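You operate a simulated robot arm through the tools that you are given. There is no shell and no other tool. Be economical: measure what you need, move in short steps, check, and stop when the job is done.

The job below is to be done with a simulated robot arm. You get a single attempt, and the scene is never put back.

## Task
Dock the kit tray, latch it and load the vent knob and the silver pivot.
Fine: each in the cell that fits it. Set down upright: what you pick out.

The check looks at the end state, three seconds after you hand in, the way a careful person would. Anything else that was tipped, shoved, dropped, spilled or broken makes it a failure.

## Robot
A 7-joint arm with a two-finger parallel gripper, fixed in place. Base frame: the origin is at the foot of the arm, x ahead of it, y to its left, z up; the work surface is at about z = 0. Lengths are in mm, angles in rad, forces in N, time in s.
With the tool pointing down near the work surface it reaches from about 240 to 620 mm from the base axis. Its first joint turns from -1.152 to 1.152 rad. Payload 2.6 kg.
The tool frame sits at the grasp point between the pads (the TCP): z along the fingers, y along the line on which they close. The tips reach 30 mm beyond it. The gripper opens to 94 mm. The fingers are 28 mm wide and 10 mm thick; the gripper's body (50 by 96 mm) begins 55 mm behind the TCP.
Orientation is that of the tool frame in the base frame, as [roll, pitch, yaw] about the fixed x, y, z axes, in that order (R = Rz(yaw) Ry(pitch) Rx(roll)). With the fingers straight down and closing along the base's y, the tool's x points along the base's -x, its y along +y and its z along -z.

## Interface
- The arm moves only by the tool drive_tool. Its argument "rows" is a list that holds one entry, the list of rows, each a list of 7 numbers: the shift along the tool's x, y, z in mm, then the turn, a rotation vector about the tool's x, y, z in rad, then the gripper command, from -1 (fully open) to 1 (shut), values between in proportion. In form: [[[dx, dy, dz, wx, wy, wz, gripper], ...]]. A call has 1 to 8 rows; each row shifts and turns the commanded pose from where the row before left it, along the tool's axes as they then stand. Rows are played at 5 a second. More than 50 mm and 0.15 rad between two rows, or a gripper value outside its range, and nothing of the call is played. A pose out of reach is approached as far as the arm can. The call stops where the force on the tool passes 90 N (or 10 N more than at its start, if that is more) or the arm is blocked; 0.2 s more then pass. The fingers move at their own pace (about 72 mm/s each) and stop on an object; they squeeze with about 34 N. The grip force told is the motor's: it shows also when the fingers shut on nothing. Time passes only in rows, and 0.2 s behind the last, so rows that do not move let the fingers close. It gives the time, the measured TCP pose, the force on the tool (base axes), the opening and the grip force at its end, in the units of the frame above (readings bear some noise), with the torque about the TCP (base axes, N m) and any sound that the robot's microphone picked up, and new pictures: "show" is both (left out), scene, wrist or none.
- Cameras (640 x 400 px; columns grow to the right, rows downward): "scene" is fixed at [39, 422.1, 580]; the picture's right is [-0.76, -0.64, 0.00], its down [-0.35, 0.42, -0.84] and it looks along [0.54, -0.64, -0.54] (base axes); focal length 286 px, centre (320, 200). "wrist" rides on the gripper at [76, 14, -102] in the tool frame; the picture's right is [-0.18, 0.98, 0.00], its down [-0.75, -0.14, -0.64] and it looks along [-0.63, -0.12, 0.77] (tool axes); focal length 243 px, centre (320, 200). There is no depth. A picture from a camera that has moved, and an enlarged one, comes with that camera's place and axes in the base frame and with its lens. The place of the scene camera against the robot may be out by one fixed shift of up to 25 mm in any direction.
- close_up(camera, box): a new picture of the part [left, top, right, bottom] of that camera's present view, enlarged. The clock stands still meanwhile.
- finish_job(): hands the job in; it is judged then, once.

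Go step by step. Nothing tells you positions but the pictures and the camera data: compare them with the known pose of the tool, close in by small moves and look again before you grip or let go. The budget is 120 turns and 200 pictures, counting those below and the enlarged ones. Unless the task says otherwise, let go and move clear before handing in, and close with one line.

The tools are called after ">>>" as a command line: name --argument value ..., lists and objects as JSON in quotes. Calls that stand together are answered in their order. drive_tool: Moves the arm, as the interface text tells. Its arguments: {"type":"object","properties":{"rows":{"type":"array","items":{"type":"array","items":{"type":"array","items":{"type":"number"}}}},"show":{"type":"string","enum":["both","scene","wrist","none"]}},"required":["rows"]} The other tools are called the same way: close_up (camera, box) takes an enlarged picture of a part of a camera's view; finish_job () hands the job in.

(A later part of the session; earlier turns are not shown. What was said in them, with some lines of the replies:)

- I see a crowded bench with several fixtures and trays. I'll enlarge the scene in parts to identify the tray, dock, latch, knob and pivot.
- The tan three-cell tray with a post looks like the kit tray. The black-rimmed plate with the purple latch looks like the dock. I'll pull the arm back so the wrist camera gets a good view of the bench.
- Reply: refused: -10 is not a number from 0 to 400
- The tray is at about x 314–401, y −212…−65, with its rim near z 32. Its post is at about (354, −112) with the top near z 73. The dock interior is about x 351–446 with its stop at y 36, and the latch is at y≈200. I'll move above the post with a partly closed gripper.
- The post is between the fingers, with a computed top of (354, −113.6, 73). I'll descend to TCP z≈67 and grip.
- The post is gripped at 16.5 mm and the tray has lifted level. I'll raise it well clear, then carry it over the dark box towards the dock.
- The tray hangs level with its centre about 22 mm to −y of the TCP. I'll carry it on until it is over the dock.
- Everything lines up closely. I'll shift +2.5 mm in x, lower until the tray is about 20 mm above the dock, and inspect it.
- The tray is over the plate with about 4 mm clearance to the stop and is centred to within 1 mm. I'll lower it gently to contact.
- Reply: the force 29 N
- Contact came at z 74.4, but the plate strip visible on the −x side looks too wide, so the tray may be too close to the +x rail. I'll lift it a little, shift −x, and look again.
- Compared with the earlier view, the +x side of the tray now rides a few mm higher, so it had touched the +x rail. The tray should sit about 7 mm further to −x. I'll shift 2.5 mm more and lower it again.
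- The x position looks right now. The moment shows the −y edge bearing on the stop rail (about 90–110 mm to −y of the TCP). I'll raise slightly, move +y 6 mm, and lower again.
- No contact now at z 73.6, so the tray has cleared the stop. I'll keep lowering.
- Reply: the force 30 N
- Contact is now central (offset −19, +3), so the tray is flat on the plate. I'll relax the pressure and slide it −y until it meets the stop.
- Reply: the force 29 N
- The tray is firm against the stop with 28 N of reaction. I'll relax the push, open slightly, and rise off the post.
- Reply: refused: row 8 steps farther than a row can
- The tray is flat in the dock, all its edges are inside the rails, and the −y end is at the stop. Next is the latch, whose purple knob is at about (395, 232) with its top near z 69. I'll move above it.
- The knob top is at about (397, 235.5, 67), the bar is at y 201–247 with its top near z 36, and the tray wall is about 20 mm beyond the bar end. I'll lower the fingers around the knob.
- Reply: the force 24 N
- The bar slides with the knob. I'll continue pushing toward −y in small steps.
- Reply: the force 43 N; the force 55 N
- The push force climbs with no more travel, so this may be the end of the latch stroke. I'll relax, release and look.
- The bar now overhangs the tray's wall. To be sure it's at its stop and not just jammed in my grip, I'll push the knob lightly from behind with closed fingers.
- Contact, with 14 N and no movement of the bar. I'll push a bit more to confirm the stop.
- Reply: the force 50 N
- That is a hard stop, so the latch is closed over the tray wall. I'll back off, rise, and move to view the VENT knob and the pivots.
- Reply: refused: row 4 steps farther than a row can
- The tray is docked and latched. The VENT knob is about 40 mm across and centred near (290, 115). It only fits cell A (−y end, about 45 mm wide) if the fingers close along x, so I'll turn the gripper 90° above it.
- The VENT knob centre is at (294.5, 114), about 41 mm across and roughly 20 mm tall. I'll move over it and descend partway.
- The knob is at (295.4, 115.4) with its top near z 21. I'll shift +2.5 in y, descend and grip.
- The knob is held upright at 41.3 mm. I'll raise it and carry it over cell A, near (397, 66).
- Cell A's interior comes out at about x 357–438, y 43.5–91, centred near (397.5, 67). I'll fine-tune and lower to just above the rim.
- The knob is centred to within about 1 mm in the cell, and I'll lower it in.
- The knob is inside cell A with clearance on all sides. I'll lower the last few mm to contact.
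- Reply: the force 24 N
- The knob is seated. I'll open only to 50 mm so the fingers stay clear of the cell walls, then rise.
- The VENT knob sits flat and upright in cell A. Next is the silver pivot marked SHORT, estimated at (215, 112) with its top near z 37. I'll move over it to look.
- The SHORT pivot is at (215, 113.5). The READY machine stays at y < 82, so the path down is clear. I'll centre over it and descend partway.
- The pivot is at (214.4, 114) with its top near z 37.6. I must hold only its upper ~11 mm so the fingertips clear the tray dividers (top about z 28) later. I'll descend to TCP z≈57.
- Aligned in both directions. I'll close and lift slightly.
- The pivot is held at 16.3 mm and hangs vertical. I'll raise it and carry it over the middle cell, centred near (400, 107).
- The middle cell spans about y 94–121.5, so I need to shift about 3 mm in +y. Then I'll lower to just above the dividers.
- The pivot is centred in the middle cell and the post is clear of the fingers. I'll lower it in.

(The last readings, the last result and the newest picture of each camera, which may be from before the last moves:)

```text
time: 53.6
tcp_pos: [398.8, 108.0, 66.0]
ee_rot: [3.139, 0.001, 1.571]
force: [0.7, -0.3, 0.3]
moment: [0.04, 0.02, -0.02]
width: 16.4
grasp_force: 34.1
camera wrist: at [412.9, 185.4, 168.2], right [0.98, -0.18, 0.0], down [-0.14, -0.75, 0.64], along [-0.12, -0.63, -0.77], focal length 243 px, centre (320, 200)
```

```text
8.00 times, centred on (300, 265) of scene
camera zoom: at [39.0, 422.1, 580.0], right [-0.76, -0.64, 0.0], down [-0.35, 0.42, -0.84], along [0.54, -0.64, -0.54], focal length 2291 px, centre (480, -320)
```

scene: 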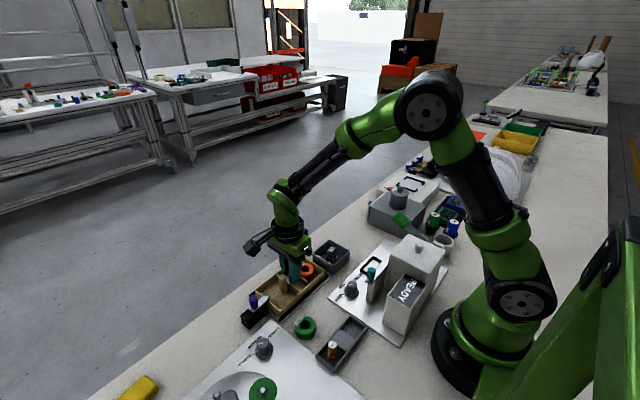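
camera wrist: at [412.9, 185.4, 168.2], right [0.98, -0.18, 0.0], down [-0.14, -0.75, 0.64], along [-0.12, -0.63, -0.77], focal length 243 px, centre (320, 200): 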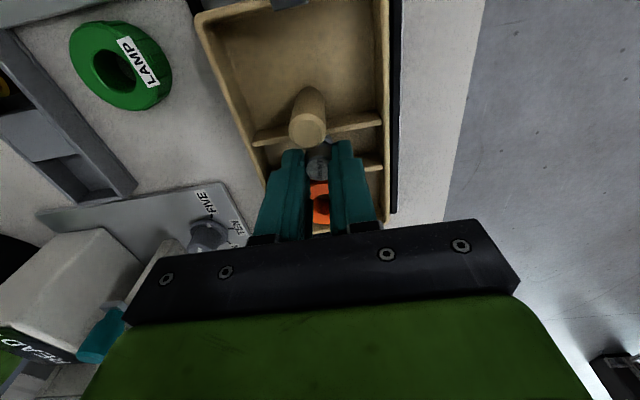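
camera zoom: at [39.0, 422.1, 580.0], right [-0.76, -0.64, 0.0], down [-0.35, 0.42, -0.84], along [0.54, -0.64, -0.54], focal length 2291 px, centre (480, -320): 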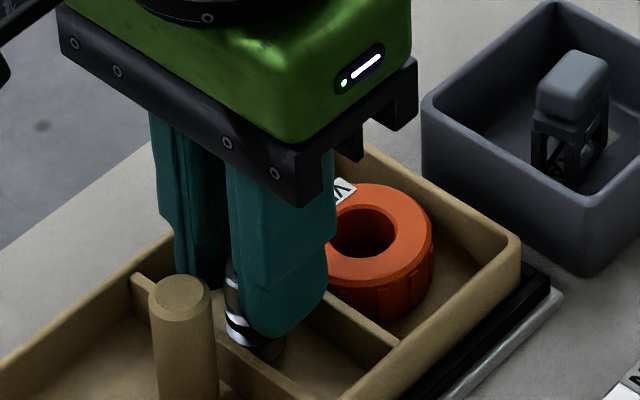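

The pivot is inside the middle cell with no contact yet. I'll lower in 1 mm steps until it touches the floor.

>>> drive_tool --rows '[[[0, 0, 1, 0, 0, 0, 1], [0, 0, 1, 0, 0, 0, 1], [0, 0, 0, 0, 0, 0, 1]]]' --show "none"

```text
time: 54.4
tcp_pos: [399.2, 109.7, 64.1]
ee_rot: [3.141, 0.001, 1.571]
force: [-0.3, 0.9, -1.3]
moment: [0.02, 0.01, 0.01]
width: 16.3
grasp_force: 34.1
```

>>> drive_tool --rows '[[[0, 0, 1, 0, 0, 0, 1], [0, 0, 0.7, 0, 0, 0, 1], [0, 0, 0, 0, 0, 0, 1]]]' --show "none"

```text
time: 55.2
tcp_pos: [399.8, 110.4, 64.5]
ee_rot: [3.141, 0.001, 1.572]
force: [-4.6, -2.0, 16.8]
moment: [-0.13, 0.23, 0.0]
width: 16.2
grasp_force: 34.0
```

Contact is 17 N at z≈64, where the floor was expected. I'll inspect before releasing.

>>> close_up --camera "wrist" --box '[260, 100, 388, 180]'

>>> close_up --camera "scene" --box '[268, 260, 316, 290]'

```text
5.00 times, centred on (324, 140) of wrist
camera zoom: at [413.9, 186.5, 165.7], right [0.98, -0.18, 0.0], down [-0.14, -0.75, 0.64], along [-0.12, -0.63, -0.77], focal length 1213 px, centre (300, 500)
```

zoom: 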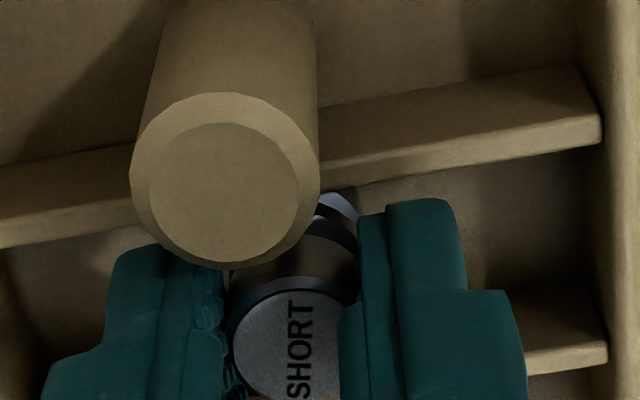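

```text
13.33 times, centred on (292, 275) of scene
camera zoom: at [38.9, 422.1, 580.0], right [-0.76, -0.64, 0.0], down [-0.35, 0.42, -0.84], along [0.54, -0.64, -0.54], focal length 3818 px, centre (693, -800)
```

zoom: 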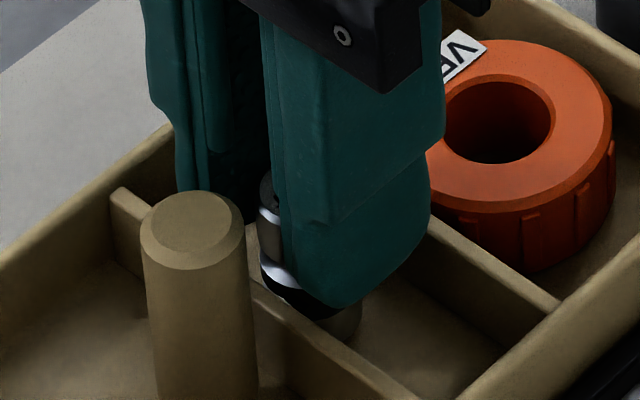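

It stands on the cell floor. I'll relax, open slightly, and rise straight up.

>>> drive_tool --rows '[[[0, 0, -0.8, 0, 0, 0, 1], [0, 0, 0, 0, 0, 0, 0.4], [0, 0, 0, 0, 0, 0, 0.3], [0, 0, -15, 0, 0, 0, 0.3], [0, 0, -40, 0, 0, 0, 0.3], [0, 0, -45, 0, 0, 0, 0.3], [0, 0, -45, 0, 0, 0, 0.3], [0, 0, 0, 0, 0, 0, 0.3]]]'

>>> close_up --camera "scene" --box '[240, 240, 336, 300]'

>>> close_up --camera "wrist" --box '[200, 20, 440, 170]'

```text
time: 57.0
tcp_pos: [398.8, 109.9, 209.0]
ee_rot: [3.141, 0.001, 1.571]
force: [-0.2, -0.2, -0.1]
moment: [0.01, 0.04, -0.01]
width: 32.8
grasp_force: 0.0
camera wrist: at [413.3, 185.7, 311.3], right [0.98, -0.18, 0.0], down [-0.14, -0.75, 0.64], along [-0.12, -0.63, -0.77], focal length 243 px, centre (320, 200)
```

scene: 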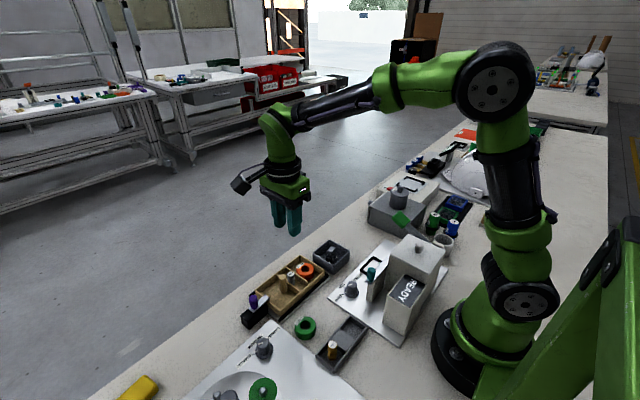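
wrist: 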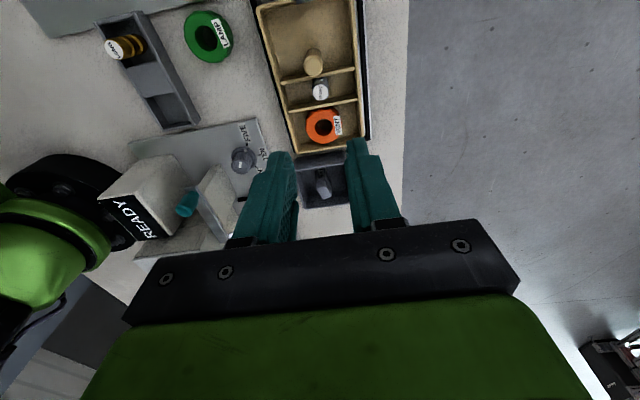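

```text
6.67 times, centred on (288, 270) of scene
camera zoom: at [39.0, 422.1, 580.0], right [-0.76, -0.64, 0.0], down [-0.35, 0.42, -0.84], along [0.54, -0.64, -0.54], focal length 1909 px, centre (533, -267)
```

zoom: 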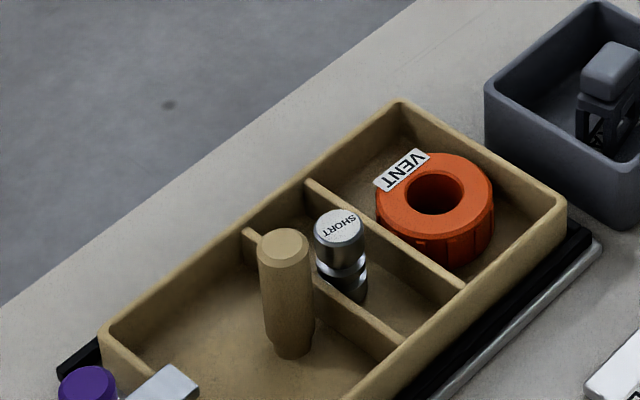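

```text
2.67 times, centred on (320, 95) of wrist
camera zoom: at [413.3, 185.7, 311.3], right [0.98, -0.18, 0.0], down [-0.14, -0.75, 0.64], along [-0.12, -0.63, -0.77], focal length 647 px, centre (320, 480)
```

zoom: 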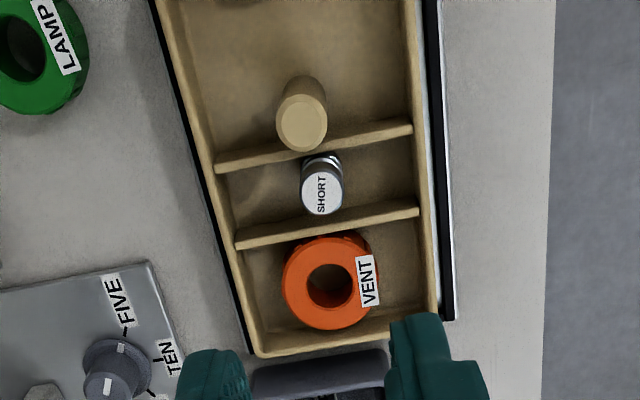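

Both parts stand upright in their cells. One last look at the latch and the rest of the dock.

>>> close_up --camera "scene" --box '[220, 260, 332, 330]'

```text
5.71 times, centred on (276, 295) of scene
camera zoom: at [39.0, 422.1, 580.0], right [-0.76, -0.64, 0.0], down [-0.35, 0.42, -0.84], along [0.54, -0.64, -0.54], focal length 1636 px, centre (571, -343)
```

zoom: 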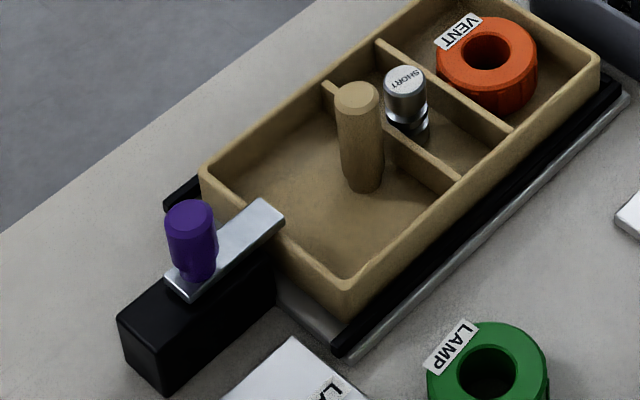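

The tray is seated in the dock, the latch bar is over its wall, and both parts stand upright with the arm clear. I'm handing in.

>>> finish_job

```text
The job is handed in.
```

The kit tray is docked and latched, with the VENT knob upright in the end cell and the silver (SHORT) pivot upright in the middle cell; the job is handed in, and no result came back.
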